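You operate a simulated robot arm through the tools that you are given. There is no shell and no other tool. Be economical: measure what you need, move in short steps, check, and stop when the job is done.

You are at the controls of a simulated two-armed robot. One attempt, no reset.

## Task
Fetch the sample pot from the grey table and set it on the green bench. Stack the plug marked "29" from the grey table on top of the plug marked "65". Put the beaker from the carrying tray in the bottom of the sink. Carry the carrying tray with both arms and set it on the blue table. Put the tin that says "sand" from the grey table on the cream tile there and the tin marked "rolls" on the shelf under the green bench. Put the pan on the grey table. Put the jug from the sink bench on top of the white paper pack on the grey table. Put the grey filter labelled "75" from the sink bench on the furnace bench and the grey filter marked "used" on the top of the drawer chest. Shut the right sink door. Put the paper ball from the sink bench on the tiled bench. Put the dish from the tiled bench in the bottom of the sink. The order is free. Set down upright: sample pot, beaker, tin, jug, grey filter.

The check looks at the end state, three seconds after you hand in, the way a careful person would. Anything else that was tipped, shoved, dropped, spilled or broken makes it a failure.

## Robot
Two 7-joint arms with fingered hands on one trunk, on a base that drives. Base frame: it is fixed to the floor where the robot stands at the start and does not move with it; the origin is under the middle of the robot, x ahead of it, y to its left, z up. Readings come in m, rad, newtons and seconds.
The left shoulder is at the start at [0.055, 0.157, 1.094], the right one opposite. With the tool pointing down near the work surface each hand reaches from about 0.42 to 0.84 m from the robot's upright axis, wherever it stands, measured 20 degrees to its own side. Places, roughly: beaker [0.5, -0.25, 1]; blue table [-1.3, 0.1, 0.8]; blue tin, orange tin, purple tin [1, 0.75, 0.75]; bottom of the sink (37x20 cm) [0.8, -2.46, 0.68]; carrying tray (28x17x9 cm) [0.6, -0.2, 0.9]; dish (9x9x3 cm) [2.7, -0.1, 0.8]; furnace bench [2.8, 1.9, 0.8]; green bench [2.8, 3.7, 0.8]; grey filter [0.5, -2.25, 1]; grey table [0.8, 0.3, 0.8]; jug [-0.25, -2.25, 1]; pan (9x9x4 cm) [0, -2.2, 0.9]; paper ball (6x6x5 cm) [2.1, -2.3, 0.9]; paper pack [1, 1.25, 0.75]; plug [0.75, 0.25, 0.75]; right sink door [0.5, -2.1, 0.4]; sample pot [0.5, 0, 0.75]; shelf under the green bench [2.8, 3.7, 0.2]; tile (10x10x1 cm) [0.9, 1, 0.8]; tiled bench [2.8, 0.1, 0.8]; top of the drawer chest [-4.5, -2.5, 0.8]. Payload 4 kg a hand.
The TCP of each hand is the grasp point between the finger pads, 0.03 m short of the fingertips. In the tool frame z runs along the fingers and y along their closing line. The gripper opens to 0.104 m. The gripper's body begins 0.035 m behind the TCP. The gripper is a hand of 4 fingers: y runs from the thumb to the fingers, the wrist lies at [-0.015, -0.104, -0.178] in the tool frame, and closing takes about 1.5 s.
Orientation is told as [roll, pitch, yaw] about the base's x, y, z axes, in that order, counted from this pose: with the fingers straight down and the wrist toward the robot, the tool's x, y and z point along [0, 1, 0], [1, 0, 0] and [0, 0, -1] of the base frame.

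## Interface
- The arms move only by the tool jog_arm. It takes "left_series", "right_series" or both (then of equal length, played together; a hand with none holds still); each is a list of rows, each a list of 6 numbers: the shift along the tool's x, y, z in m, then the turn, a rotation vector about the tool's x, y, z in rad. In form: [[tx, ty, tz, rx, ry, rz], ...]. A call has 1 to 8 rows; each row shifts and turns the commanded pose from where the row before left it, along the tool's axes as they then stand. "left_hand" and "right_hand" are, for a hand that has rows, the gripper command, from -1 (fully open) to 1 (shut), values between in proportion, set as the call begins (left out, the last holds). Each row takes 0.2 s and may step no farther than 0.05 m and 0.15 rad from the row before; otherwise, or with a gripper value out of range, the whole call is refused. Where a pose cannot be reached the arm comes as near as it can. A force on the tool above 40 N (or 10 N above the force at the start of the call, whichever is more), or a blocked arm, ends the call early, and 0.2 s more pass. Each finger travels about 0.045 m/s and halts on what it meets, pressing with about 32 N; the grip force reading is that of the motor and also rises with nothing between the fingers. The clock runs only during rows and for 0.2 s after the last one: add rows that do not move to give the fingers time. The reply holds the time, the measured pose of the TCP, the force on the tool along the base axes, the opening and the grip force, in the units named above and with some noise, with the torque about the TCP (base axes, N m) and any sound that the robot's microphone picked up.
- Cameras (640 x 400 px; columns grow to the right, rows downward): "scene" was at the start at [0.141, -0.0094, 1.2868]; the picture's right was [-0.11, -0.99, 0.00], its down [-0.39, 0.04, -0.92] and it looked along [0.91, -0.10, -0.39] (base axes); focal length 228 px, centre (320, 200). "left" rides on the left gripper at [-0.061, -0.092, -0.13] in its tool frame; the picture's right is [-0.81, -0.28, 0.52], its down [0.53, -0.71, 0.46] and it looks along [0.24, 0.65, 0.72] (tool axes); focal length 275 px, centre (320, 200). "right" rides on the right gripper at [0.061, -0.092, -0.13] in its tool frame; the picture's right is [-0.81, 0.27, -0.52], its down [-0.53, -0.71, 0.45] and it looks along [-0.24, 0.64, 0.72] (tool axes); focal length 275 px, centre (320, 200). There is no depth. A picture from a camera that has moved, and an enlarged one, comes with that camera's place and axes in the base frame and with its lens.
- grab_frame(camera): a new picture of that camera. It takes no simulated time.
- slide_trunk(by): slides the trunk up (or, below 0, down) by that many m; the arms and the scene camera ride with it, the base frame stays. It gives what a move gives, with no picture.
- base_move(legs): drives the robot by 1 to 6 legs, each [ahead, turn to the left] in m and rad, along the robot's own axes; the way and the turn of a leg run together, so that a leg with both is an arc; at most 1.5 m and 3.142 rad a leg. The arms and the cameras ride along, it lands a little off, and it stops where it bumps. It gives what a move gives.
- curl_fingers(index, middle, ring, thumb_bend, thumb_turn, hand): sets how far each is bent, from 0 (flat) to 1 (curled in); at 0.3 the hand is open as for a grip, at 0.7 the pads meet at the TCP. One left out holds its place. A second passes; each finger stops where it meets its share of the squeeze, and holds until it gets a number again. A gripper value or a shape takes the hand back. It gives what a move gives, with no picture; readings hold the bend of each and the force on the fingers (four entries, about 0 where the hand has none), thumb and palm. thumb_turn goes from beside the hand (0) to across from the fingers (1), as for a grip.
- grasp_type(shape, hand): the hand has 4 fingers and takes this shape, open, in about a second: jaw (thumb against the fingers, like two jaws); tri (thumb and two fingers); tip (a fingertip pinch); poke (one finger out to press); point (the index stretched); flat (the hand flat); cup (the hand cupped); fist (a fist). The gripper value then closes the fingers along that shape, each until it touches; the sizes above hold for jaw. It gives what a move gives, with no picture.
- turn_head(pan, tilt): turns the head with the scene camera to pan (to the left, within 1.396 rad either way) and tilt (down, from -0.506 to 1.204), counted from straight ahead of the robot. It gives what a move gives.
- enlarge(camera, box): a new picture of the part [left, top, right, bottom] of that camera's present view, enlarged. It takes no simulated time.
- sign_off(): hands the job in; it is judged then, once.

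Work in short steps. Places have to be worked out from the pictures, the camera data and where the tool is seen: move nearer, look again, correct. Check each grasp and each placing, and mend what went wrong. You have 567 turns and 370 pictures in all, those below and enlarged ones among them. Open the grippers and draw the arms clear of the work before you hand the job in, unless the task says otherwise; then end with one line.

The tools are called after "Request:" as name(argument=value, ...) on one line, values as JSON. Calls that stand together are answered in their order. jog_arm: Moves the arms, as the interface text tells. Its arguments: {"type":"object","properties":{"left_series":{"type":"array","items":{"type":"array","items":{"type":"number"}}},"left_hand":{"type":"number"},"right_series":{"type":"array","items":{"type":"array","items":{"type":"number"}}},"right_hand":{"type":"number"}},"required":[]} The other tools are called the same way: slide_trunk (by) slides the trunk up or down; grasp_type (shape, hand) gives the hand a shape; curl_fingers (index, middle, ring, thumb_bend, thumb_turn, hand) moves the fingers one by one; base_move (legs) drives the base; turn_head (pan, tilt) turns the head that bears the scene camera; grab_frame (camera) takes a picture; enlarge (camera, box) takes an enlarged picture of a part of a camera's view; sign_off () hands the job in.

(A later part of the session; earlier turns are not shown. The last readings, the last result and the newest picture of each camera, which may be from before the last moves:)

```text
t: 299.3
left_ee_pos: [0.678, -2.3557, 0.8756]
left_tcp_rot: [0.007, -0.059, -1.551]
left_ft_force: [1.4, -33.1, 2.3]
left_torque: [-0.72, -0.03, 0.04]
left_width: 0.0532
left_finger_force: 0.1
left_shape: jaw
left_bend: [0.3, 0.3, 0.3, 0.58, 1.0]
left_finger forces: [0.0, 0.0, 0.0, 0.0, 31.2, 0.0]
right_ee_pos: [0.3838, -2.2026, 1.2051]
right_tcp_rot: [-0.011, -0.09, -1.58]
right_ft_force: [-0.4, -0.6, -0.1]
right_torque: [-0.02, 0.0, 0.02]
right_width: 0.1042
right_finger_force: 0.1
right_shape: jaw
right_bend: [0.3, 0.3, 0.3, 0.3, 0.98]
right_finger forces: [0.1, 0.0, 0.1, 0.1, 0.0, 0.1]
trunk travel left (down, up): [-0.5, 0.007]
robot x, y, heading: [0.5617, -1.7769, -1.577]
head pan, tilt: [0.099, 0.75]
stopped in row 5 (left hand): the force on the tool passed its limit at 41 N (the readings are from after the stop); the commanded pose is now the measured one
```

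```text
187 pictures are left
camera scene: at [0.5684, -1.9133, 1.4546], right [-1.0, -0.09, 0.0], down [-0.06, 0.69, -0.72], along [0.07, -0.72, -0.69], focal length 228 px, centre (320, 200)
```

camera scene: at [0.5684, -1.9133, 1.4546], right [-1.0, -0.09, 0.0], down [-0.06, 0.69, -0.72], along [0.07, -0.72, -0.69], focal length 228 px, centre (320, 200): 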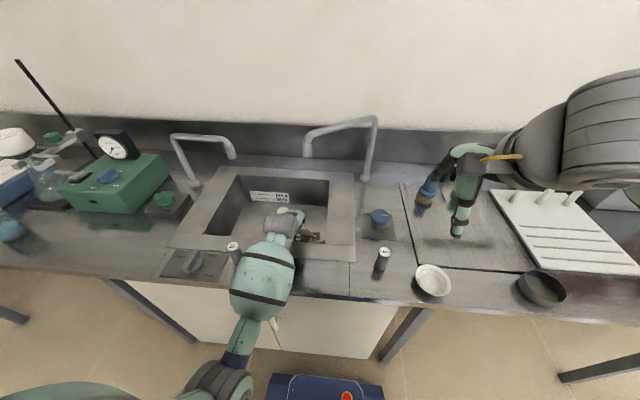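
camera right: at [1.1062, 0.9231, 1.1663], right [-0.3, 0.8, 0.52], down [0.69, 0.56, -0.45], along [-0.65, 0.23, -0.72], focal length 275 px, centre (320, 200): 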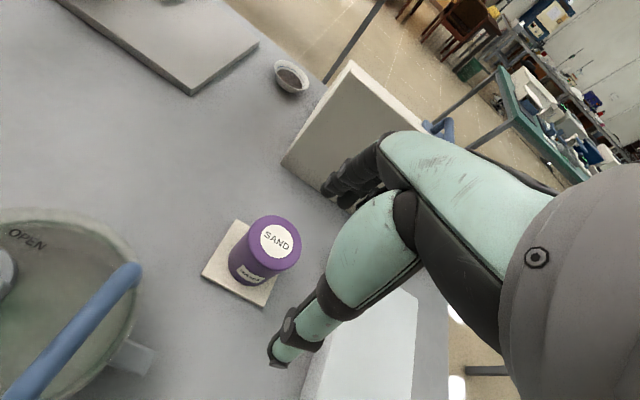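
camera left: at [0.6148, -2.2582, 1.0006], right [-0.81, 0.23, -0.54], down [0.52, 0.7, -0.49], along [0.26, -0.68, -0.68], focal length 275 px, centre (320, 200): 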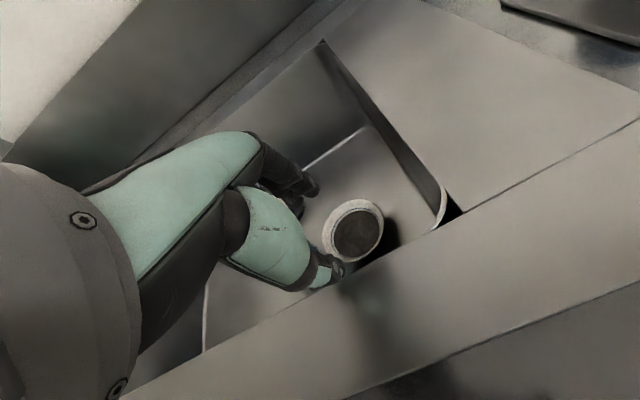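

The first lift was interrupted (arm blocked during an elbow swing), so the pull-back pressed the thumb on the rim. I move forward to relieve it, then straight up in smaller steps.

Request:
jog_arm(left_series=[[0, 0.025, 0, 0, 0, 0], [0, 0.02, 0, 0.03, 0, 0], [0, 0, -0.02, 0.03, 0, 0], [0, 0, -0.02, 0, 0, 0], [0, 0, -0.02, 0, 0, 0]])

Request:
grab_frame(camera="scene")

```text
t: 300.5
left_ee_pos: [0.6804, -2.3955, 0.9353]
left_tcp_rot: [0.005, 0.018, -1.551]
left_ft_force: [-0.9, -0.5, -0.2]
left_torque: [0.03, 0.03, -0.02]
left_width: 0.1039
left_finger_force: 0.1
left_shape: jaw
left_bend: [0.3, 0.3, 0.3, 0.3, 0.98]
left_finger forces: [0.1, 0.0, 0.0, 0.0, 0.2, 0.0]
right_ee_pos: [0.3854, -2.2009, 1.2069]
right_tcp_rot: [-0.012, -0.089, -1.579]
right_ft_force: [-0.3, -0.5, 0.4]
right_torque: [0.05, 0.0, -0.01]
right_width: 0.1041
right_finger_force: 0.1
right_shape: jaw
right_bend: [0.3, 0.3, 0.3, 0.3, 0.98]
right_finger forces: [0.1, 0.1, 0.1, 0.1, 0.1, 0.1]
trunk travel left (down, up): [-0.5, 0.007]
robot x, y, heading: [0.5562, -1.7774, -1.573]
head pan, tilt: [0.099, 0.75]
```

```text
186 pictures are left
camera scene: at [0.5687, -1.9094, 1.4549], right [-1.0, -0.09, 0.0], down [-0.06, 0.69, -0.72], along [0.07, -0.72, -0.69], focal length 228 px, centre (320, 200)
```

scene: 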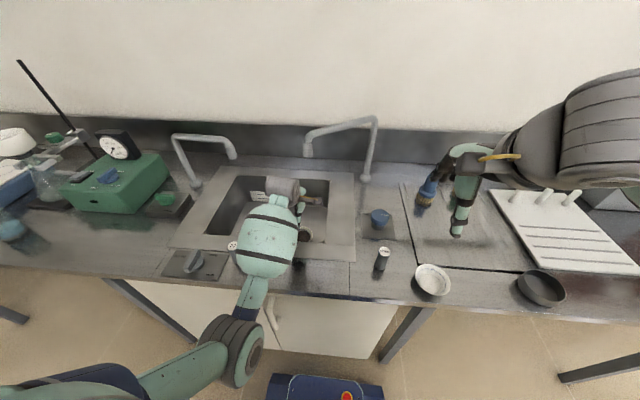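

Clear. I raise further and draw back, then view the sink.

Request:
jog_arm(left_series=[[0, 0, -0.04, 0, 0, 0], [0, 0, -0.04, 0, 0, 0], [0, 0, -0.04, 0, 0, 0], [0, -0.03, -0.03, 0, 0, 0], [0.02, -0.04, 0, 0, 0, 0], [0.02, -0.04, 0, 0, 0, 0]])

Request:
enlarge(camera="scene", box=[160, 150, 400, 310])

Request:
grab_frame(camera="left")

```text
t: 301.9
left_ee_pos: [0.7155, -2.2856, 1.0876]
left_tcp_rot: [0.007, 0.014, -1.553]
left_ft_force: [0.7, -0.9, -0.4]
left_torque: [0.01, 0.0, -0.03]
left_width: 0.1038
left_finger_force: 0.0
left_shape: jaw
left_bend: [0.3, 0.3, 0.3, 0.3, 0.98]
left_finger forces: [0.0, 0.0, 0.0, 0.0, 0.0, 0.0]
right_ee_pos: [0.3865, -2.1993, 1.2077]
right_tcp_rot: [-0.012, -0.09, -1.579]
right_ft_force: [-0.7, -0.4, 0.4]
right_torque: [0.01, -0.03, 0.01]
right_width: 0.1038
right_finger_force: 0.0
right_shape: jaw
right_bend: [0.3, 0.3, 0.3, 0.3, 0.98]
right_finger forces: [0.1, 0.0, 0.1, 0.0, 0.0, 0.0]
trunk travel left (down, up): [-0.5, 0.007]
robot x, y, heading: [0.5598, -1.7757, -1.573]
head pan, tilt: [0.099, 0.75]
```

```text
2.50 times, centred on (280, 230) of scene
camera zoom: at [0.5693, -1.9069, 1.4552], right [-1.0, -0.09, 0.0], down [-0.07, 0.69, -0.72], along [0.07, -0.72, -0.69], focal length 571 px, centre (420, 125)
```

zoom: 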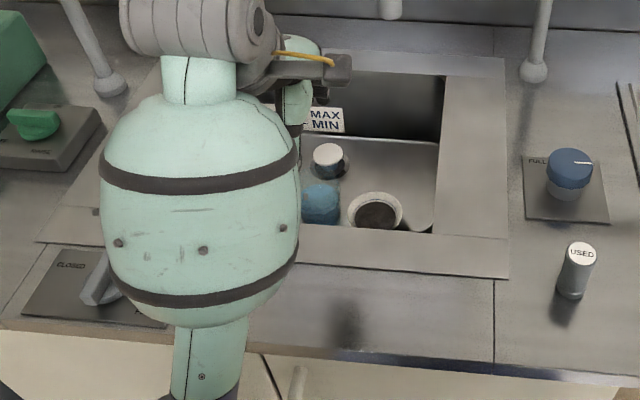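

```text
184 pictures are left
camera left: at [0.6523, -2.1972, 1.2178], right [-0.81, 0.27, -0.52], down [0.52, 0.73, -0.44], along [0.26, -0.63, -0.73], focal length 275 px, centre (320, 200)
```

left: 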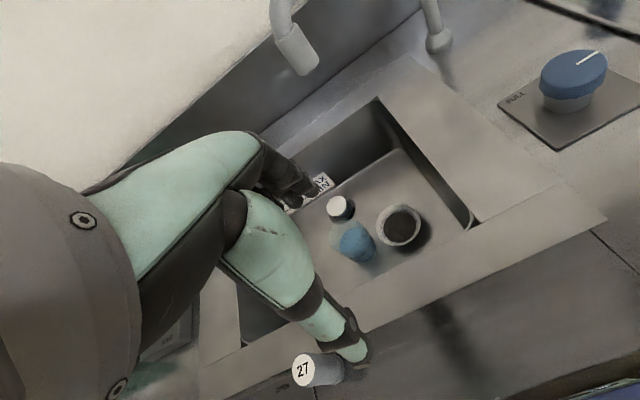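

Both dish and beaker are fine in the sink. Next: pan and jug at the bench's right end. I look there.

Request:
turn_head(pan=-0.9, tilt=0.55)

Request:
grab_frame(camera="scene")

```text
t: 303.1
left_ee_pos: [0.7153, -2.2875, 1.0863]
left_tcp_rot: [0.006, 0.015, -1.552]
left_ft_force: [0.3, 0.4, 0.3]
left_torque: [0.02, 0.02, -0.01]
left_width: 0.1039
left_finger_force: 0.1
left_shape: jaw
left_bend: [0.3, 0.3, 0.3, 0.3, 0.98]
left_finger forces: [0.0, 0.0, 0.0, 0.0, 0.0, 0.1]
right_ee_pos: [0.385, -2.1996, 1.2068]
right_tcp_rot: [-0.011, -0.091, -1.579]
right_ft_force: [-0.5, -0.1, -0.2]
right_torque: [0.0, 0.0, 0.01]
right_width: 0.1039
right_finger_force: 0.0
right_shape: jaw
right_bend: [0.3, 0.3, 0.3, 0.3, 0.98]
right_finger forces: [0.0, 0.0, 0.0, 0.0, 0.0, 0.1]
trunk travel left (down, up): [-0.5, 0.007]
robot x, y, heading: [0.556, -1.776, -1.573]
head pan, tilt: [-0.901, 0.55]
```

```text
183 pictures are left
camera scene: at [0.49, -1.881, 1.4728], right [-0.62, 0.79, 0.01], down [0.41, 0.33, -0.85], along [-0.67, -0.52, -0.53], focal length 228 px, centre (320, 200)
```

scene: 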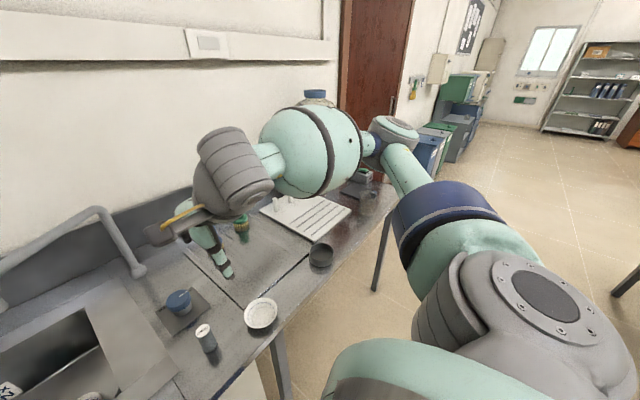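

The USED filter is near the right hand, so I fetch it now. I move the right hand above it at ≈(0.426, -2.276).

Request:
jog_arm(right_series=[[0.01, 0.019, 0, 0.045, 0, 0], [0.01, 0.019, 0, 0.045, 0, 0], [0.01, 0.019, 0, 0, 0, 0], [0.011, 0.019, 0.03, 0, 0, 0], [0, 0, 0.045, 0, 0, 0], [0, 0, 0.045, 0, 0, 0], [0, 0, 0.03, 0, 0, 0], [0, 0, 0, 0, 0, 0]])

Request:
grab_frame(camera="right")

```text
t: 304.9
left_ee_pos: [0.7165, -2.2873, 1.0854]
left_tcp_rot: [0.006, 0.014, -1.554]
left_ft_force: [0.0, -0.6, -0.3]
left_torque: [0.02, -0.01, -0.01]
left_width: 0.104
left_finger_force: 0.0
left_shape: jaw
left_bend: [0.3, 0.3, 0.3, 0.3, 0.98]
left_finger forces: [0.0, 0.1, 0.0, 0.0, 0.0, 0.1]
right_ee_pos: [0.4222, -2.2772, 1.0573]
right_tcp_rot: [-0.01, 0.001, -1.582]
right_ft_force: [0.1, 0.5, -0.3]
right_torque: [-0.01, 0.0, 0.01]
right_width: 0.1039
right_finger_force: 0.1
right_shape: jaw
right_bend: [0.3, 0.3, 0.3, 0.3, 0.98]
right_finger forces: [0.0, 0.0, 0.0, 0.1, 0.0, 0.0]
trunk travel left (down, up): [-0.5, 0.007]
robot x, y, heading: [0.5587, -1.7782, -1.579]
head pan, tilt: [-0.901, 0.55]
```

```text
182 pictures are left
camera right: at [0.4863, -2.1865, 1.1867], right [-0.81, -0.27, 0.53], down [-0.53, 0.72, -0.45], along [-0.26, -0.64, -0.72], focal length 275 px, centre (320, 200)
```

right: 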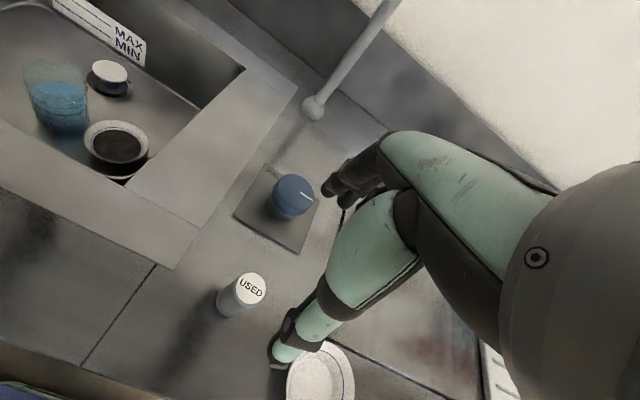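

USED at (0.427, -2.276). I descend and grip it.

Request:
jog_arm(right_series=[[0.0045, -0.001, 0.04, 0, 0, 0], [0, 0, 0.04, 0, 0, 0], [0, 0, 0.04, 0, 0, 0], [0, 0, 0.04, 0, 0, 0], [0, 0, 0, 0, 0, 0]])

Request:
jog_arm(right_series=[[0, 0, 0, 0, 0, 0], [0, 0, 0, 0, 0, 0], [0, 0, 0, 0, 0, 0], [0, 0, 0, 0, 0, 0], [0, 0, 0, 0, 0, 0], [0, 0, 0, 0, 0, 0], [0, 0, 0, 0, 0, 0]], right_hand=1)

Request:
grab_frame(camera="right")

```text
t: 306.1
left_ee_pos: [0.7164, -2.2876, 1.086]
left_tcp_rot: [0.008, 0.014, -1.551]
left_ft_force: [-0.3, -0.2, -0.5]
left_torque: [-0.02, 0.0, 0.0]
left_width: 0.1039
left_finger_force: 0.0
left_shape: jaw
left_bend: [0.3, 0.3, 0.3, 0.3, 0.98]
left_finger forces: [0.0, 0.0, 0.0, 0.0, 0.0, 0.0]
right_ee_pos: [0.4257, -2.2747, 0.9005]
right_tcp_rot: [-0.011, 0.0, -1.582]
right_ft_force: [1.1, 0.2, -0.5]
right_torque: [-0.02, 0.0, -0.01]
right_width: 0.1043
right_finger_force: 0.2
right_shape: jaw
right_bend: [0.3, 0.3, 0.3, 0.3, 0.98]
right_finger forces: [0.0, 0.1, 0.1, 0.0, 0.0, 0.0]
trunk travel left (down, up): [-0.5, 0.007]
robot x, y, heading: [0.5585, -1.7807, -1.581]
head pan, tilt: [-0.901, 0.55]
```

```text
t: 307.7
left_ee_pos: [0.7162, -2.2864, 1.0839]
left_tcp_rot: [0.007, 0.015, -1.551]
left_ft_force: [-0.1, -0.7, -0.1]
left_torque: [-0.02, 0.02, -0.02]
left_width: 0.1037
left_finger_force: 0.0
left_shape: jaw
left_bend: [0.3, 0.3, 0.3, 0.3, 0.98]
left_finger forces: [0.0, 0.0, 0.1, 0.0, 0.0, 0.0]
right_ee_pos: [0.4262, -2.2746, 0.8986]
right_tcp_rot: [-0.011, 0.0, -1.58]
right_ft_force: [-0.3, -0.2, 0.6]
right_torque: [-0.03, 0.01, 0.02]
right_width: 0.0268
right_finger_force: 31.7
right_shape: jaw
right_bend: [0.74, 0.56, 0.61, 0.75, 1.0]
right_finger forces: [17.1, 10.2, 0.0, 0.0, 27.1, 0.0]
trunk travel left (down, up): [-0.5, 0.007]
robot x, y, heading: [0.5573, -1.7762, -1.58]
head pan, tilt: [-0.901, 0.55]
```

```text
181 pictures are left
camera right: at [0.49, -2.1841, 1.0276], right [-0.81, -0.27, 0.53], down [-0.53, 0.72, -0.45], along [-0.26, -0.64, -0.72], focal length 275 px, centre (320, 200)
```

right: 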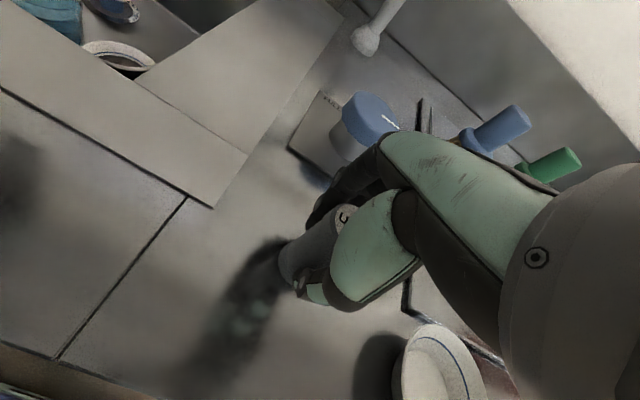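

USED gripped. I lift it, pull back, and move base to face the pan.

Request:
jog_arm(right_series=[[0, 0, -0.02, 0, 0, 0], [0, 0, -0.045, 0, 0, 0], [0, 0, -0.045, 0, 0, 0], [0, 0, -0.045, 0, 0, 0], [0, 0, -0.045, 0, 0, 0], [0, -0.04, 0, 0, 0, 0], [0, -0.04, 0, 0, 0, 0]])

Request:
base_move(legs=[[-0.35, 0], [0, -1.57], [0.64, 0], [0, 1.57]])

Request:
turn_head(pan=0, tilt=0.5)

Request:
grab_frame(camera="scene")

```text
t: 309.3
left_ee_pos: [0.7158, -2.2861, 1.0863]
left_tcp_rot: [0.006, 0.013, -1.551]
left_ft_force: [0.9, -1.6, -0.6]
left_torque: [0.02, 0.03, -0.02]
left_width: 0.1041
left_finger_force: 0.0
left_shape: jaw
left_bend: [0.3, 0.3, 0.3, 0.3, 0.98]
left_finger forces: [0.0, 0.0, 0.0, 0.0, 0.0, 0.0]
right_ee_pos: [0.4263, -2.1928, 1.0989]
right_tcp_rot: [-0.011, -0.001, -1.58]
right_ft_force: [0.4, -0.3, -1.0]
right_torque: [-0.01, 0.03, 0.0]
right_width: 0.0269
right_finger_force: 31.6
right_shape: jaw
right_bend: [0.74, 0.56, 0.61, 0.75, 1.0]
right_finger forces: [17.1, 10.4, 0.0, 0.0, 27.0, 0.0]
trunk travel left (down, up): [-0.5, 0.007]
robot x, y, heading: [0.558, -1.7776, -1.58]
head pan, tilt: [-0.901, 0.55]
```

```text
t: 324.2
left_ee_pos: [0.0878, -1.9266, 1.0853]
left_tcp_rot: [0.007, 0.015, -1.527]
left_ft_force: [0.2, 0.5, -1.0]
left_torque: [-0.03, -0.03, 0.0]
left_width: 0.1038
left_finger_force: 0.0
left_shape: jaw
left_bend: [0.3, 0.3, 0.3, 0.3, 0.98]
left_finger forces: [0.0, 0.0, 0.1, 0.1, 0.0, 0.1]
right_ee_pos: [-0.2027, -1.8413, 1.099]
right_tcp_rot: [-0.011, -0.001, -1.557]
right_ft_force: [-0.2, 0.2, -0.8]
right_torque: [0.0, 0.0, 0.04]
right_width: 0.0269
right_finger_force: 31.8
right_shape: jaw
right_bend: [0.74, 0.56, 0.61, 0.75, 1.0]
right_finger forces: [17.0, 10.7, 0.1, 0.0, 26.7, 0.0]
trunk travel left (down, up): [-0.5, 0.007]
robot x, y, heading: [-0.0959, -1.4219, -1.548]
head pan, tilt: [-0.901, 0.55]
```

```text
t: 325.4
left_ee_pos: [0.0868, -1.9149, 1.0923]
left_tcp_rot: [0.007, -0.003, -1.526]
left_ft_force: [0.4, -1.0, 0.5]
left_torque: [-0.01, 0.03, -0.02]
left_width: 0.1041
left_finger_force: 0.0
left_shape: jaw
left_bend: [0.3, 0.3, 0.3, 0.3, 0.97]
left_finger forces: [0.1, 0.1, 0.1, 0.0, 0.0, 0.1]
right_ee_pos: [-0.2038, -1.8278, 1.1034]
right_tcp_rot: [-0.01, -0.013, -1.555]
right_ft_force: [0.0, 0.0, -0.5]
right_torque: [0.0, -0.01, -0.02]
right_width: 0.0262
right_finger_force: 32.4
right_shape: jaw
right_bend: [0.74, 0.56, 0.61, 0.75, 1.0]
right_finger forces: [17.3, 10.9, 0.0, 0.1, 27.4, 0.0]
trunk travel left (down, up): [-0.5, 0.007]
robot x, y, heading: [-0.0967, -1.4211, -1.551]
head pan, tilt: [0.0, 0.499]
```

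```text
180 pictures are left
camera scene: at [-0.0909, -1.5617, 1.4769], right [-1.0, -0.02, 0.0], down [-0.01, 0.49, -0.87], along [0.02, -0.87, -0.49], focal length 228 px, centre (320, 200)
```

scene: 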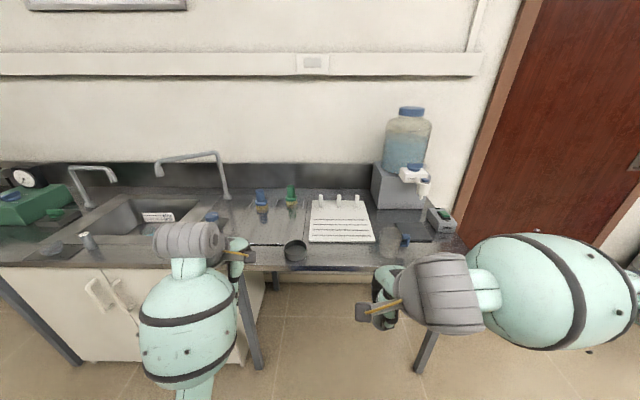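

Request:
enlarge(camera="scene", box=[260, 180, 480, 300])

```text
2.91 times, centred on (370, 240) of scene
camera zoom: at [-0.0909, -1.5617, 1.4769], right [-1.0, -0.02, 0.0], down [-0.01, 0.49, -0.87], along [0.02, -0.87, -0.49], focal length 664 px, centre (174, 84)
```

zoom: 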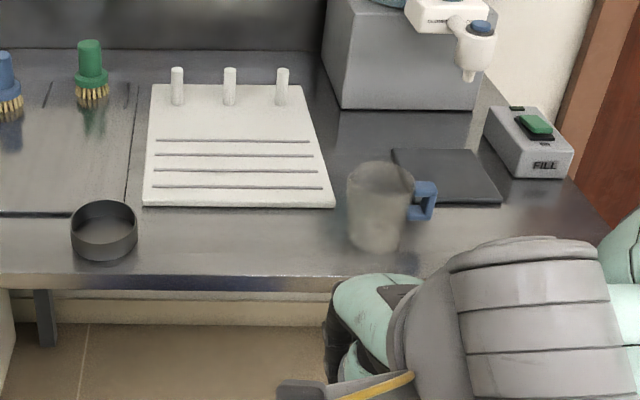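

The jug (grey cup with blue handle) stands at ≈(-0.345, -2.255), pan at ≈(0.019, -2.248). First I bring the USED filter to the drawer chest; I turn west and look.

Request:
base_move(legs=[[0, -1.6]])

Request:
turn_head(pan=0.1, tilt=0.3)

Request:
grab_frame(camera="scene")

```text
t: 330.4
left_ee_pos: [-0.5937, -1.5863, 1.0924]
left_tcp_rot: [0.006, 0.003, -3.133]
left_ft_force: [-0.4, -0.5, 0.9]
left_torque: [-0.03, -0.02, -0.01]
left_width: 0.1042
left_finger_force: 0.1
left_shape: jaw
left_bend: [0.3, 0.3, 0.3, 0.3, 0.98]
left_finger forces: [0.0, 0.0, 0.0, 0.1, 0.0, 0.1]
right_ee_pos: [-0.4992, -1.2997, 1.1034]
right_tcp_rot: [-0.01, -0.013, 3.121]
right_ft_force: [0.0, 0.6, 0.0]
right_torque: [0.0, -0.04, 0.0]
right_width: 0.0265
right_finger_force: 32.3
right_shape: jaw
right_bend: [0.74, 0.56, 0.61, 0.76, 1.0]
right_finger forces: [16.9, 10.7, 0.0, 0.1, 26.4, 0.1]
trunk travel left (down, up): [-0.5, 0.007]
robot x, y, heading: [-0.0981, -1.4371, 3.126]
head pan, tilt: [0.0, 0.499]
```

```text
t: 331.1
left_ee_pos: [-0.5835, -1.5871, 1.0996]
left_tcp_rot: [0.006, -0.023, -3.134]
left_ft_force: [0.7, -0.3, 0.4]
left_torque: [-0.02, -0.02, -0.02]
left_width: 0.1043
left_finger_force: 0.1
left_shape: jaw
left_bend: [0.3, 0.3, 0.3, 0.3, 0.97]
left_finger forces: [0.0, 0.0, 0.0, 0.0, 0.0, 0.0]
right_ee_pos: [-0.4943, -1.296, 1.107]
right_tcp_rot: [-0.012, -0.023, 3.088]
right_ft_force: [0.1, -0.5, -0.8]
right_torque: [-0.01, -0.01, 0.0]
right_width: 0.0267
right_finger_force: 31.8
right_shape: jaw
right_bend: [0.74, 0.56, 0.61, 0.76, 1.0]
right_finger forces: [17.3, 11.1, 0.1, 0.0, 27.1, 0.0]
trunk travel left (down, up): [-0.5, 0.007]
robot x, y, heading: [-0.0956, -1.4374, 3.124]
head pan, tilt: [0.099, 0.3]
```

```text
178 pictures are left
camera scene: at [-0.2381, -1.4407, 1.4952], right [-0.08, 1.0, 0.0], down [0.31, 0.02, -0.95], along [-0.95, -0.08, -0.31], focal length 228 px, centre (320, 200)
```

scene: 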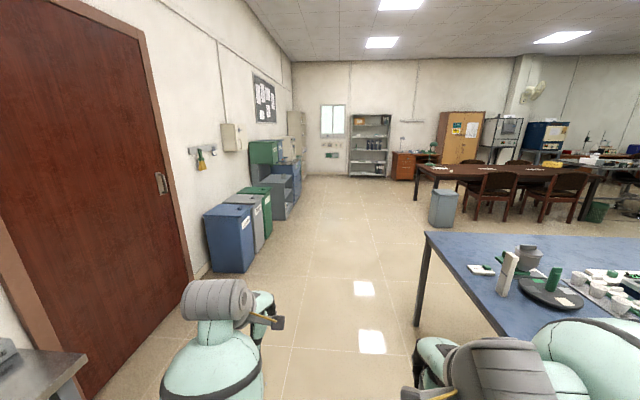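

The chest lies along the left wall further west. I drive about 3 m that way and look.

Request:
base_move(legs=[[0, 0.05], [1.5, 0], [1.4, 0]])

Request:
turn_head(pan=0.6, tilt=0.35)

Request:
grab_frame(camera="scene")

```text
t: 346.5
left_ee_pos: [-3.497, -1.7477, 1.0983]
left_tcp_rot: [0.007, -0.024, -3.069]
left_ft_force: [0.0, -0.9, -0.2]
left_torque: [0.01, -0.03, -0.03]
left_width: 0.1041
left_finger_force: 0.1
left_shape: jaw
left_bend: [0.3, 0.3, 0.3, 0.3, 0.97]
left_finger forces: [0.0, 0.0, 0.0, 0.1, 0.1, 0.0]
right_ee_pos: [-3.4257, -1.4519, 1.1073]
right_tcp_rot: [-0.013, -0.021, -3.13]
right_ft_force: [0.5, 0.4, -0.6]
right_torque: [-0.01, -0.02, 0.01]
right_width: 0.0262
right_finger_force: 32.2
right_shape: jaw
right_bend: [0.74, 0.56, 0.61, 0.76, 1.0]
right_finger forces: [16.9, 11.5, 0.1, 0.1, 26.6, 0.0]
trunk travel left (down, up): [-0.5, 0.007]
robot x, y, heading: [-3.0184, -1.5641, -3.091]
head pan, tilt: [0.099, 0.3]
```

```text
t: 347.4
left_ee_pos: [-3.4879, -1.7482, 1.1069]
left_tcp_rot: [0.007, -0.064, -3.07]
left_ft_force: [0.3, -0.5, -0.6]
left_torque: [-0.02, -0.03, 0.02]
left_width: 0.1042
left_finger_force: 0.0
left_shape: jaw
left_bend: [0.3, 0.3, 0.3, 0.3, 0.97]
left_finger forces: [0.0, 0.0, 0.0, 0.0, 0.0, 0.1]
right_ee_pos: [-3.426, -1.4482, 1.1092]
right_tcp_rot: [-0.018, -0.03, 3.106]
right_ft_force: [0.4, 0.5, -0.6]
right_torque: [0.01, 0.01, -0.01]
right_width: 0.0262
right_finger_force: 31.5
right_shape: jaw
right_bend: [0.74, 0.56, 0.61, 0.76, 1.0]
right_finger forces: [16.6, 11.7, 0.1, 0.1, 26.5, 0.0]
trunk travel left (down, up): [-0.5, 0.007]
robot x, y, heading: [-3.0167, -1.5635, -3.096]
head pan, tilt: [0.6, 0.351]
```

```text
177 pictures are left
camera scene: at [-3.1423, -1.6226, 1.4908], right [-0.6, 0.8, -0.01], down [0.29, 0.21, -0.94], along [-0.74, -0.57, -0.35], focal length 228 px, centre (320, 200)
```

scene: 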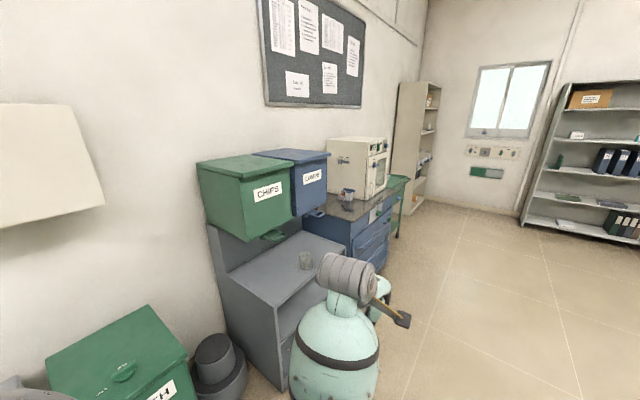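

The blue drawer chest with a dark top is ahead at (-4.6, -2.55). I drive up and face it.

Request:
base_move(legs=[[1.33, 0], [0, 1.53]])

Request:
turn_head(pan=0, tilt=0.5)

Request:
grab_frame(camera="scene")

```text
t: 354.8
left_ee_pos: [-4.7685, -1.8283, 1.1197]
left_tcp_rot: [0.01, -0.097, -3.039]
left_ft_force: [-0.3, 0.1, -0.3]
left_torque: [0.01, 0.0, 0.01]
left_width: 0.1041
left_finger_force: 0.1
left_shape: jaw
left_bend: [0.3, 0.3, 0.3, 0.3, 0.97]
left_finger forces: [0.0, 0.0, 0.0, 0.0, 0.1, 0.0]
right_ee_pos: [-4.7374, -1.5234, 1.118]
right_tcp_rot: [-0.027, -0.03, 3.078]
right_ft_force: [0.1, -0.2, -0.5]
right_torque: [-0.01, -0.01, 0.0]
right_width: 0.0262
right_finger_force: 31.8
right_shape: jaw
right_bend: [0.74, 0.56, 0.61, 0.76, 1.0]
right_finger forces: [16.7, 11.9, 0.0, 0.1, 26.7, 0.0]
trunk travel left (down, up): [-0.5, 0.007]
robot x, y, heading: [-4.3294, -1.6357, -3.076]
head pan, tilt: [0.6, 0.351]
stopped in leg 2: the robot was blocked; the commanded pose is now the measured one
```

```text
t: 355.8
left_ee_pos: [-4.7688, -1.8288, 1.1184]
left_tcp_rot: [0.011, -0.093, -3.038]
left_ft_force: [-0.3, 0.5, 0.4]
left_torque: [0.01, 0.0, -0.01]
left_width: 0.1041
left_finger_force: 0.1
left_shape: jaw
left_bend: [0.3, 0.3, 0.3, 0.3, 0.97]
left_finger forces: [0.0, 0.1, 0.0, 0.1, 0.1, 0.1]
right_ee_pos: [-4.7386, -1.5243, 1.1182]
right_tcp_rot: [-0.027, -0.029, 3.079]
right_ft_force: [0.4, 0.2, -0.1]
right_torque: [0.01, 0.0, 0.01]
right_width: 0.0267
right_finger_force: 32.0
right_shape: jaw
right_bend: [0.74, 0.56, 0.61, 0.76, 1.0]
right_finger forces: [16.6, 11.8, 0.1, 0.2, 26.8, 0.0]
trunk travel left (down, up): [-0.5, 0.007]
robot x, y, heading: [-4.3299, -1.638, -3.076]
head pan, tilt: [0.0, 0.499]
```

```text
176 pictures are left
camera scene: at [-4.4706, -1.6418, 1.4769], right [-0.07, 1.0, 0.0], down [0.49, 0.03, -0.87], along [-0.87, -0.06, -0.49], focal length 228 px, centre (320, 200)
```

scene: 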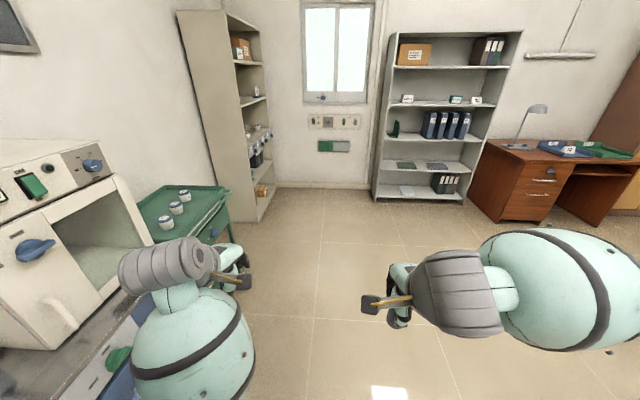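

The turn was blocked, likely my left elbow near the oven on the chest. I turn away right first, move clear north, and take a look back.

Request:
base_move(legs=[[0, -0.8], [0.25, 0]])

Request:
turn_head(pan=1.35, tilt=0.5)

Request:
grab_frame(camera="scene")

```text
t: 360.2
left_ee_pos: [-4.9578, -1.2862, 1.115]
left_tcp_rot: [0.008, -0.073, 2.439]
left_ft_force: [-1.0, 0.1, 0.2]
left_torque: [-0.02, 0.0, 0.01]
left_width: 0.1041
left_finger_force: 0.0
left_shape: jaw
left_bend: [0.3, 0.3, 0.3, 0.3, 0.98]
left_finger forces: [0.0, 0.0, 0.0, 0.0, 0.0, 0.1]
right_ee_pos: [-4.724, -1.1049, 1.1193]
right_tcp_rot: [-0.032, -0.018, 2.318]
right_ft_force: [-0.7, 0.8, -1.5]
right_torque: [-0.02, 0.0, -0.01]
right_width: 0.0264
right_finger_force: 32.2
right_shape: jaw
right_bend: [0.74, 0.56, 0.61, 0.76, 1.0]
right_finger forces: [16.6, 11.9, 0.1, 0.1, 26.3, 0.0]
trunk travel left (down, up): [-0.5, 0.007]
robot x, y, heading: [-4.5156, -1.4614, 2.413]
head pan, tilt: [0.0, 0.499]
```

```text
t: 361.7
left_ee_pos: [-4.9501, -1.2963, 1.1195]
left_tcp_rot: [0.008, -0.093, 2.439]
left_ft_force: [-0.8, 0.8, 0.7]
left_torque: [0.06, 0.0, 0.03]
left_width: 0.1042
left_finger_force: 0.0
left_shape: jaw
left_bend: [0.3, 0.3, 0.3, 0.3, 0.98]
left_finger forces: [0.0, 0.1, 0.0, 0.1, 0.1, 0.0]
right_ee_pos: [-4.722, -1.1018, 1.1229]
right_tcp_rot: [-0.034, -0.024, 2.278]
right_ft_force: [-0.8, 0.2, -1.0]
right_torque: [0.01, 0.02, -0.01]
right_width: 0.0265
right_finger_force: 32.4
right_shape: jaw
right_bend: [0.74, 0.56, 0.61, 0.76, 1.0]
right_finger forces: [16.9, 12.0, 0.1, 0.0, 26.7, 0.0]
trunk travel left (down, up): [-0.5, 0.007]
robot x, y, heading: [-4.5154, -1.4641, 2.414]
head pan, tilt: [1.349, 0.499]
```

```text
175 pictures are left
camera scene: at [-4.6255, -1.4814, 1.4779], right [-0.58, 0.81, -0.01], down [0.4, 0.27, -0.88], along [-0.71, -0.51, -0.48], focal length 228 px, centre (320, 200)
```

scene: 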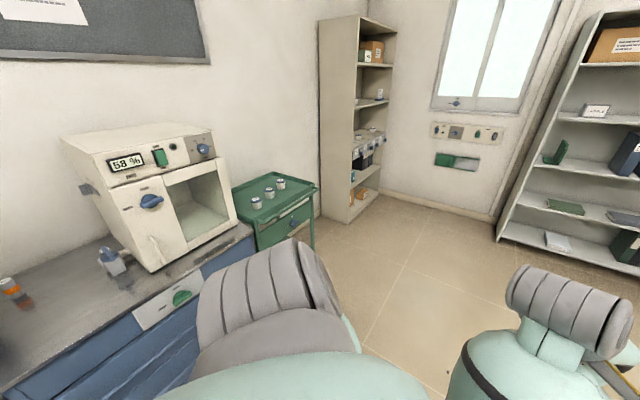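

I can see the chest top: free area around (-4.57, -2.42). I turn left to face it from here, where there's more room.

Request:
base_move(legs=[[0, 2.3]])

Request:
turn_head(pan=0, tilt=0.55)

Request:
grab_frame(camera="scene")

```text
t: 368.6
left_ee_pos: [-4.3424, -1.8945, 1.1155]
left_tcp_rot: [0.01, -0.097, -1.516]
left_ft_force: [-0.7, 0.0, 0.8]
left_torque: [0.01, -0.03, -0.01]
left_width: 0.1039
left_finger_force: 0.1
left_shape: jaw
left_bend: [0.3, 0.3, 0.3, 0.3, 0.98]
left_finger forces: [0.0, 0.0, 0.0, 0.0, 0.1, 0.0]
right_ee_pos: [-4.6343, -1.8549, 1.1244]
right_tcp_rot: [-0.035, -0.024, -1.645]
right_ft_force: [0.0, 0.2, -0.8]
right_torque: [-0.02, -0.01, 0.04]
right_width: 0.0262
right_finger_force: 32.0
right_shape: jaw
right_bend: [0.74, 0.56, 0.61, 0.76, 1.0]
right_finger forces: [17.0, 12.3, 0.0, 0.1, 25.8, 0.0]
trunk travel left (down, up): [-0.5, 0.007]
robot x, y, heading: [-4.5313, -1.4616, -1.544]
head pan, tilt: [1.349, 0.499]
```

```text
t: 370.1
left_ee_pos: [-4.3429, -1.8857, 1.1167]
left_tcp_rot: [0.016, -0.098, -1.52]
left_ft_force: [0.5, 0.0, -0.7]
left_torque: [0.0, 0.02, -0.02]
left_width: 0.1041
left_finger_force: 0.1
left_shape: jaw
left_bend: [0.3, 0.3, 0.3, 0.3, 0.97]
left_finger forces: [0.1, 0.1, 0.0, 0.0, 0.0, 0.1]
right_ee_pos: [-4.6344, -1.852, 1.1264]
right_tcp_rot: [-0.036, -0.029, -1.688]
right_ft_force: [0.6, -1.0, -0.5]
right_torque: [0.0, 0.0, 0.01]
right_width: 0.0263
right_finger_force: 32.2
right_shape: jaw
right_bend: [0.74, 0.56, 0.61, 0.76, 1.0]
right_finger forces: [17.0, 12.2, 0.1, 0.0, 26.3, 0.0]
trunk travel left (down, up): [-0.5, 0.007]
robot x, y, heading: [-4.5347, -1.4628, -1.543]
head pan, tilt: [0.0, 0.55]
```

```text
174 pictures are left
camera scene: at [-4.527, -1.6017, 1.4724], right [-1.0, -0.03, 0.0], down [-0.01, 0.53, -0.85], along [0.02, -0.85, -0.53], focal length 228 px, centre (320, 200)
```

scene: 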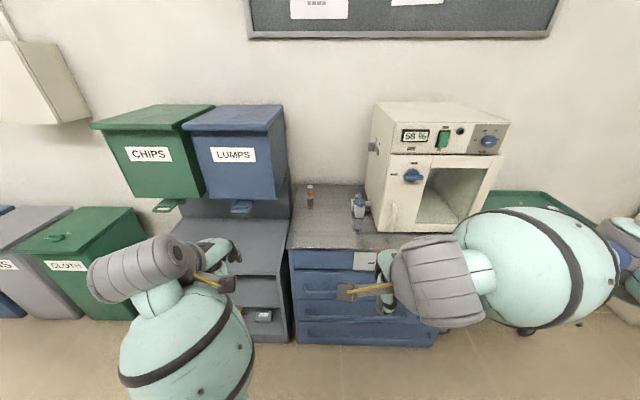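

Free area on the chest top near (-4.56, -2.42). I tuck the left hand back and drive 0.3 m closer.

Request:
jog_arm(left_series=[[0, -0.03, -0.02, 0.05, 0, 0], [0, -0.03, -0.02, 0.045, 0, 0], [0, -0.03, -0.02, 0, 0, 0]], right_series=[[0, 0, 0, 0.03, 0, 0], [0, 0, 0, 0, 0.035, 0], [0, 0, 0, 0, 0, -0.1]])

Request:
base_move(legs=[[0.3, 0]])

Request:
grab_frame(camera="scene")

Request:
grab_frame(camera="right")

```text
t: 370.9
left_ee_pos: [-4.3665, -1.8683, 1.0837]
left_tcp_rot: [0.01, -0.018, -1.512]
left_ft_force: [-0.8, 0.6, -0.7]
left_torque: [0.0, 0.01, -0.03]
left_width: 0.1041
left_finger_force: 0.0
left_shape: jaw
left_bend: [0.3, 0.3, 0.3, 0.3, 0.97]
left_finger forces: [0.1, 0.0, 0.1, 0.0, 0.1, 0.0]
left hand out of reach, approached as far as the arm can: row 1, 2, 3
right_ee_pos: [-4.6283, -1.8544, 1.1288]
right_tcp_rot: [0.001, -0.006, -1.552]
right_ft_force: [-0.5, -0.2, 0.1]
right_torque: [0.02, -0.02, 0.01]
right_width: 0.0257
right_finger_force: 31.6
right_shape: jaw
right_bend: [0.74, 0.56, 0.61, 0.76, 1.0]
right_finger forces: [17.0, 12.3, 0.1, 0.0, 26.1, 0.1]
right hand out of reach, approached as far as the arm can: row 1, 2, 3
trunk travel left (down, up): [-0.5, 0.007]
robot x, y, heading: [-4.5318, -1.4635, -1.544]
head pan, tilt: [0.0, 0.55]
```

```text
t: 373.0
left_ee_pos: [-4.3602, -2.1626, 1.0827]
left_tcp_rot: [0.011, -0.017, -1.514]
left_ft_force: [0.6, 0.2, -0.8]
left_torque: [0.02, -0.04, 0.01]
left_width: 0.1039
left_finger_force: 0.1
left_shape: jaw
left_bend: [0.3, 0.3, 0.3, 0.3, 0.97]
left_finger forces: [0.0, 0.0, 0.0, 0.0, 0.1, 0.0]
right_ee_pos: [-4.6223, -2.1498, 1.1287]
right_tcp_rot: [0.001, -0.006, -1.555]
right_ft_force: [0.8, 0.1, -1.1]
right_torque: [-0.01, 0.02, -0.01]
right_width: 0.0258
right_finger_force: 32.0
right_shape: jaw
right_bend: [0.74, 0.56, 0.61, 0.76, 1.0]
right_finger forces: [16.9, 12.3, 0.0, 0.0, 26.2, 0.0]
trunk travel left (down, up): [-0.5, 0.007]
robot x, y, heading: [-4.5249, -1.7558, -1.553]
head pan, tilt: [0.0, 0.55]
```

```text
173 pictures are left
camera scene: at [-4.5206, -1.8954, 1.4725], right [-1.0, -0.02, 0.0], down [-0.01, 0.53, -0.85], along [0.02, -0.85, -0.53], focal length 228 px, centre (320, 200)
```

scene: 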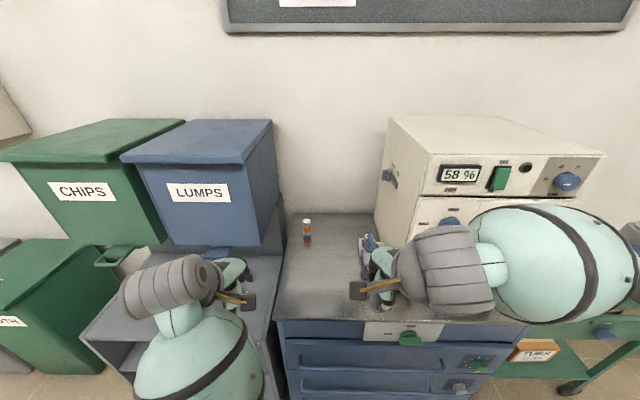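

```text
172 pictures are left
camera right: at [-4.5615, -2.0562, 1.2576], right [-0.81, -0.29, 0.52], down [-0.54, 0.7, -0.46], along [-0.23, -0.65, -0.72], focal length 275 px, centre (320, 200)
```

right: 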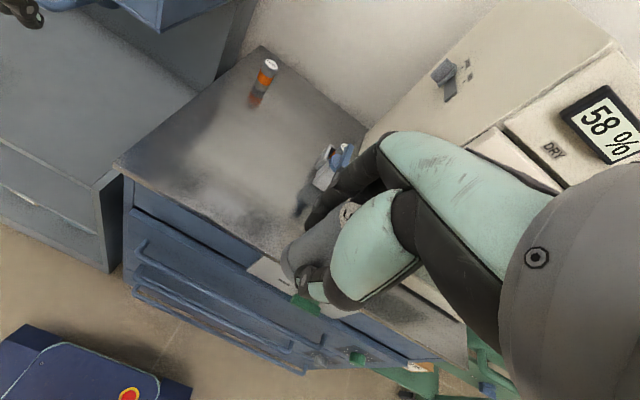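

I move the filter over (-4.51, -2.42) on the chest top.

Request:
jog_arm(right_series=[[0.0154, 0.0388, 0, 0, 0, 0], [0.0154, 0.0388, 0, 0, 0, 0], [0.0154, 0.0388, 0, 0, 0, 0], [0.0154, 0.0388, 0, 0, 0, 0], [0.0154, 0.0388, 0, 0, 0, 0], [0.0154, 0.0388, 0, 0, 0, 0], [0.0154, 0.0388, 0, 0, 0, 0], [0, 0, 0.045, 0, 0, 0]])

Request:
jog_arm(right_series=[[0, 0, 0.045, 0, 0, 0], [0, 0, 0.045, 0, 0, 0], [0, 0, 0.045, 0, 0, 0], [0, 0, 0.03, 0, 0, 0], [0, 0, 0, 0, 0, 0]])

Request:
grab_frame(camera="scene")

Request:
grab_frame(camera="right")

```text
t: 374.8
left_ee_pos: [-4.3654, -2.1574, 1.0812]
left_tcp_rot: [0.017, 0.001, -1.531]
left_ft_force: [0.3, -0.7, -0.3]
left_torque: [-0.02, 0.02, -0.01]
left_width: 0.1039
left_finger_force: 0.1
left_shape: jaw
left_bend: [0.3, 0.3, 0.3, 0.3, 0.98]
left_finger forces: [0.0, 0.0, 0.1, 0.1, 0.1, 0.0]
right_ee_pos: [-4.5103, -2.4071, 1.0936]
right_tcp_rot: [0.002, -0.017, -1.556]
right_ft_force: [-0.4, 0.9, -1.5]
right_torque: [0.01, -0.01, 0.01]
right_width: 0.0257
right_finger_force: 31.6
right_shape: jaw
right_bend: [0.74, 0.56, 0.61, 0.76, 1.0]
right_finger forces: [16.8, 12.5, 0.0, 0.1, 26.2, 0.1]
trunk travel left (down, up): [-0.5, 0.007]
robot x, y, heading: [-4.5222, -1.7608, -1.552]
head pan, tilt: [0.0, 0.55]
```

```text
t: 376.0
left_ee_pos: [-4.3647, -2.1566, 1.081]
left_tcp_rot: [0.017, 0.001, -1.531]
left_ft_force: [0.4, 0.7, 0.3]
left_torque: [0.04, 0.0, -0.01]
left_width: 0.1041
left_finger_force: 0.1
left_shape: jaw
left_bend: [0.3, 0.3, 0.3, 0.3, 0.98]
left_finger forces: [0.0, 0.0, 0.0, 0.0, 0.1, 0.1]
right_ee_pos: [-4.5093, -2.4111, 0.9294]
right_tcp_rot: [0.001, -0.018, -1.556]
right_ft_force: [-0.9, 0.3, 0.1]
right_torque: [-0.01, 0.02, -0.02]
right_width: 0.026
right_finger_force: 31.6
right_shape: jaw
right_bend: [0.74, 0.56, 0.61, 0.76, 1.0]
right_finger forces: [16.9, 12.5, 0.1, 0.0, 26.0, 0.1]
trunk travel left (down, up): [-0.5, 0.007]
robot x, y, heading: [-4.5244, -1.7599, -1.552]
head pan, tilt: [0.0, 0.55]
```

```text
171 pictures are left
camera scene: at [-4.5209, -1.8969, 1.4724], right [-1.0, -0.02, 0.0], down [-0.01, 0.53, -0.85], along [0.02, -0.85, -0.53], focal length 228 px, centre (320, 200)
```

scene: 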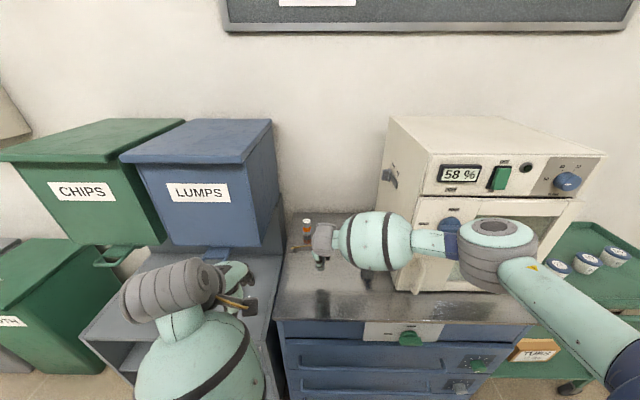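

```text
170 pictures are left
camera right: at [-4.4489, -2.3171, 1.0566], right [-0.81, -0.28, 0.52], down [-0.54, 0.7, -0.47], along [-0.23, -0.66, -0.71], focal length 275 px, centre (320, 200)
```

right: 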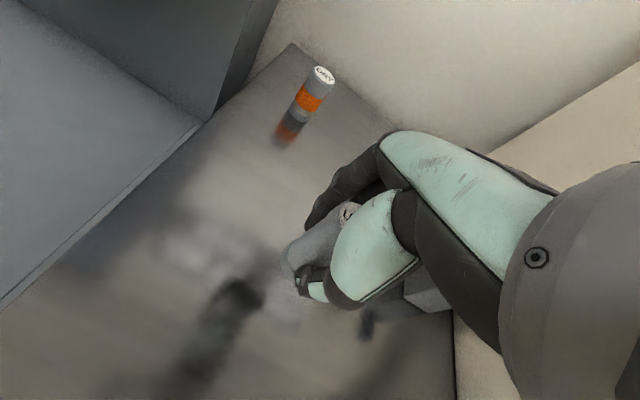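

Above a free spot. I lower until contact.

Request:
jog_arm(right_series=[[0, 0, 0.03, 0.017, 0, 0], [0, 0, 0.02, 0, 0, 0], [0, 0, 0.01, 0, 0, 0], [0, 0, 0.005, 0, 0, 0], [0, 0, 0.005, 0, 0, 0], [0, 0, 0.005, 0, 0, 0], [0, 0, 0, 0, 0, 0]])

Request:
enlarge(camera="right", box=[200, 140, 400, 340])

```text
t: 377.5
left_ee_pos: [-4.3693, -2.1555, 1.0822]
left_tcp_rot: [0.029, 0.001, -1.545]
left_ft_force: [-0.6, 0.0, 0.1]
left_torque: [0.02, -0.01, -0.01]
left_width: 0.1041
left_finger_force: 0.1
left_shape: jaw
left_bend: [0.3, 0.3, 0.3, 0.3, 0.98]
left_finger forces: [0.0, 0.0, 0.0, 0.0, 0.1, 0.0]
right_ee_pos: [-4.5072, -2.4076, 0.8654]
right_tcp_rot: [0.006, -0.023, -1.554]
right_ft_force: [0.0, 0.0, -1.5]
right_torque: [0.03, -0.01, -0.01]
right_width: 0.0274
right_finger_force: 32.1
right_shape: jaw
right_bend: [0.74, 0.55, 0.61, 0.76, 1.0]
right_finger forces: [18.4, 11.6, 0.1, 0.0, 26.8, 0.0]
trunk travel left (down, up): [-0.5, 0.007]
robot x, y, heading: [-4.5244, -1.7585, -1.546]
head pan, tilt: [0.0, 0.55]
stopped in row 7 (right hand): the force on the tool passed its limit at 41 N (the readings are from after the stop); the commanded pose is now the measured one
```

```text
2.00 times, centred on (300, 240) of right
camera zoom: at [-4.4481, -2.312, 0.9927], right [-0.81, -0.28, 0.52], down [-0.54, 0.69, -0.47], along [-0.23, -0.66, -0.71], focal length 551 px, centre (360, 120)
```

zoom: 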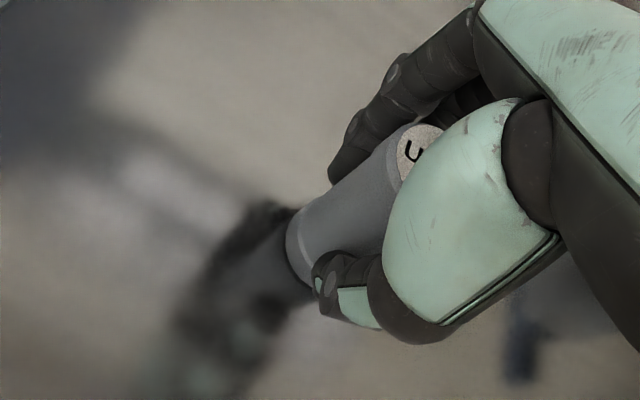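

It touched (41 N spike) and backed off. I lower 4 mm gently to seat it.

Request:
jog_arm(right_series=[[0, 0, 0.002, 0.02, 0, 0], [0, 0, 0.002, 0, 0, 0], [0, 0, 0, 0, 0, 0]])

```text
t: 378.3
left_ee_pos: [-4.3687, -2.1537, 1.0834]
left_tcp_rot: [0.03, 0.0, -1.543]
left_ft_force: [0.2, 0.3, -0.8]
left_torque: [-0.02, 0.0, 0.0]
left_width: 0.1037
left_finger_force: 0.1
left_shape: jaw
left_bend: [0.3, 0.3, 0.3, 0.3, 0.98]
left_finger forces: [0.0, 0.0, 0.0, 0.0, 0.1, 0.1]
right_ee_pos: [-4.5078, -2.4062, 0.8643]
right_tcp_rot: [0.007, -0.005, -1.556]
right_ft_force: [0.3, 0.0, 4.2]
right_torque: [-0.15, -0.04, 0.02]
right_width: 0.0276
right_finger_force: 32.0
right_shape: jaw
right_bend: [0.74, 0.55, 0.61, 0.76, 1.0]
right_finger forces: [18.8, 12.4, 0.1, 0.1, 27.1, 0.0]
trunk travel left (down, up): [-0.5, 0.007]
robot x, y, heading: [-4.5263, -1.7552, -1.547]
head pan, tilt: [0.0, 0.55]
```

Light contact (4 N). I release.

Request:
jog_arm(right_series=[[0, 0, 0, 0, 0, 0], [0, 0, 0, 0, 0, 0], [0, 0, 0, 0, 0, 0], [0, 0, 0, 0, 0, 0], [0, 0, 0, 0, 0, 0], [0, 0, 0, 0, 0, 0], [0, 0, 0, 0, 0, 0]], right_hand=-1)

Request:
jog_arm(right_series=[[0, 0, -0.01, 0, 0, 0], [0, 0, -0.03, 0, 0, 0], [0, 0, -0.045, 0, 0, 0], [0, 0, -0.045, 0, 0, 0], [0, 0, -0.045, 0, 0, 0], [0, -0.03, -0.03, 0, 0, 0]])

Request:
grab_frame(camera="right")

```text
t: 379.9
left_ee_pos: [-4.3701, -2.154, 1.0828]
left_tcp_rot: [0.028, 0.0, -1.544]
left_ft_force: [0.3, -0.2, 0.6]
left_torque: [0.02, 0.01, -0.01]
left_width: 0.1041
left_finger_force: 0.0
left_shape: jaw
left_bend: [0.3, 0.3, 0.3, 0.3, 0.98]
left_finger forces: [0.1, 0.1, 0.1, 0.1, 0.0, 0.0]
right_ee_pos: [-4.506, -2.4069, 0.8618]
right_tcp_rot: [0.007, -0.003, -1.555]
right_ft_force: [-0.1, 0.2, 0.8]
right_torque: [-0.02, 0.0, -0.04]
right_width: 0.1033
right_finger_force: 0.1
right_shape: jaw
right_bend: [0.3, 0.3, 0.3, 0.3, 0.98]
right_finger forces: [0.0, 0.1, 0.0, 0.1, 0.0, 0.1]
trunk travel left (down, up): [-0.5, 0.007]
robot x, y, heading: [-4.5227, -1.7586, -1.548]
head pan, tilt: [0.0, 0.55]
```

```text
t: 381.3
left_ee_pos: [-4.3685, -2.1532, 1.083]
left_tcp_rot: [0.032, -0.002, -1.546]
left_ft_force: [-0.5, 0.2, 0.3]
left_torque: [-0.02, 0.02, 0.01]
left_width: 0.104
left_finger_force: 0.1
left_shape: jaw
left_bend: [0.3, 0.3, 0.3, 0.3, 0.98]
left_finger forces: [0.1, 0.0, 0.0, 0.0, 0.0, 0.0]
right_ee_pos: [-4.51, -2.3748, 1.0686]
right_tcp_rot: [0.004, -0.005, -1.553]
right_ft_force: [0.1, -0.3, -0.2]
right_torque: [-0.03, 0.03, -0.03]
right_width: 0.1037
right_finger_force: 0.1
right_shape: jaw
right_bend: [0.3, 0.3, 0.3, 0.3, 0.98]
right_finger forces: [0.1, 0.1, 0.0, 0.0, 0.1, 0.0]
trunk travel left (down, up): [-0.5, 0.007]
robot x, y, heading: [-4.5249, -1.7597, -1.548]
head pan, tilt: [0.0, 0.55]
```

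```text
168 pictures are left
camera right: at [-4.4503, -2.2826, 1.1977], right [-0.81, -0.29, 0.51], down [-0.54, 0.7, -0.46], along [-0.23, -0.65, -0.72], focal length 275 px, centre (320, 200)
```

right: 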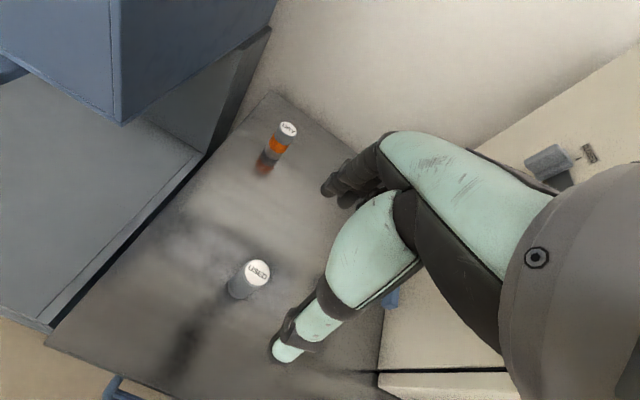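

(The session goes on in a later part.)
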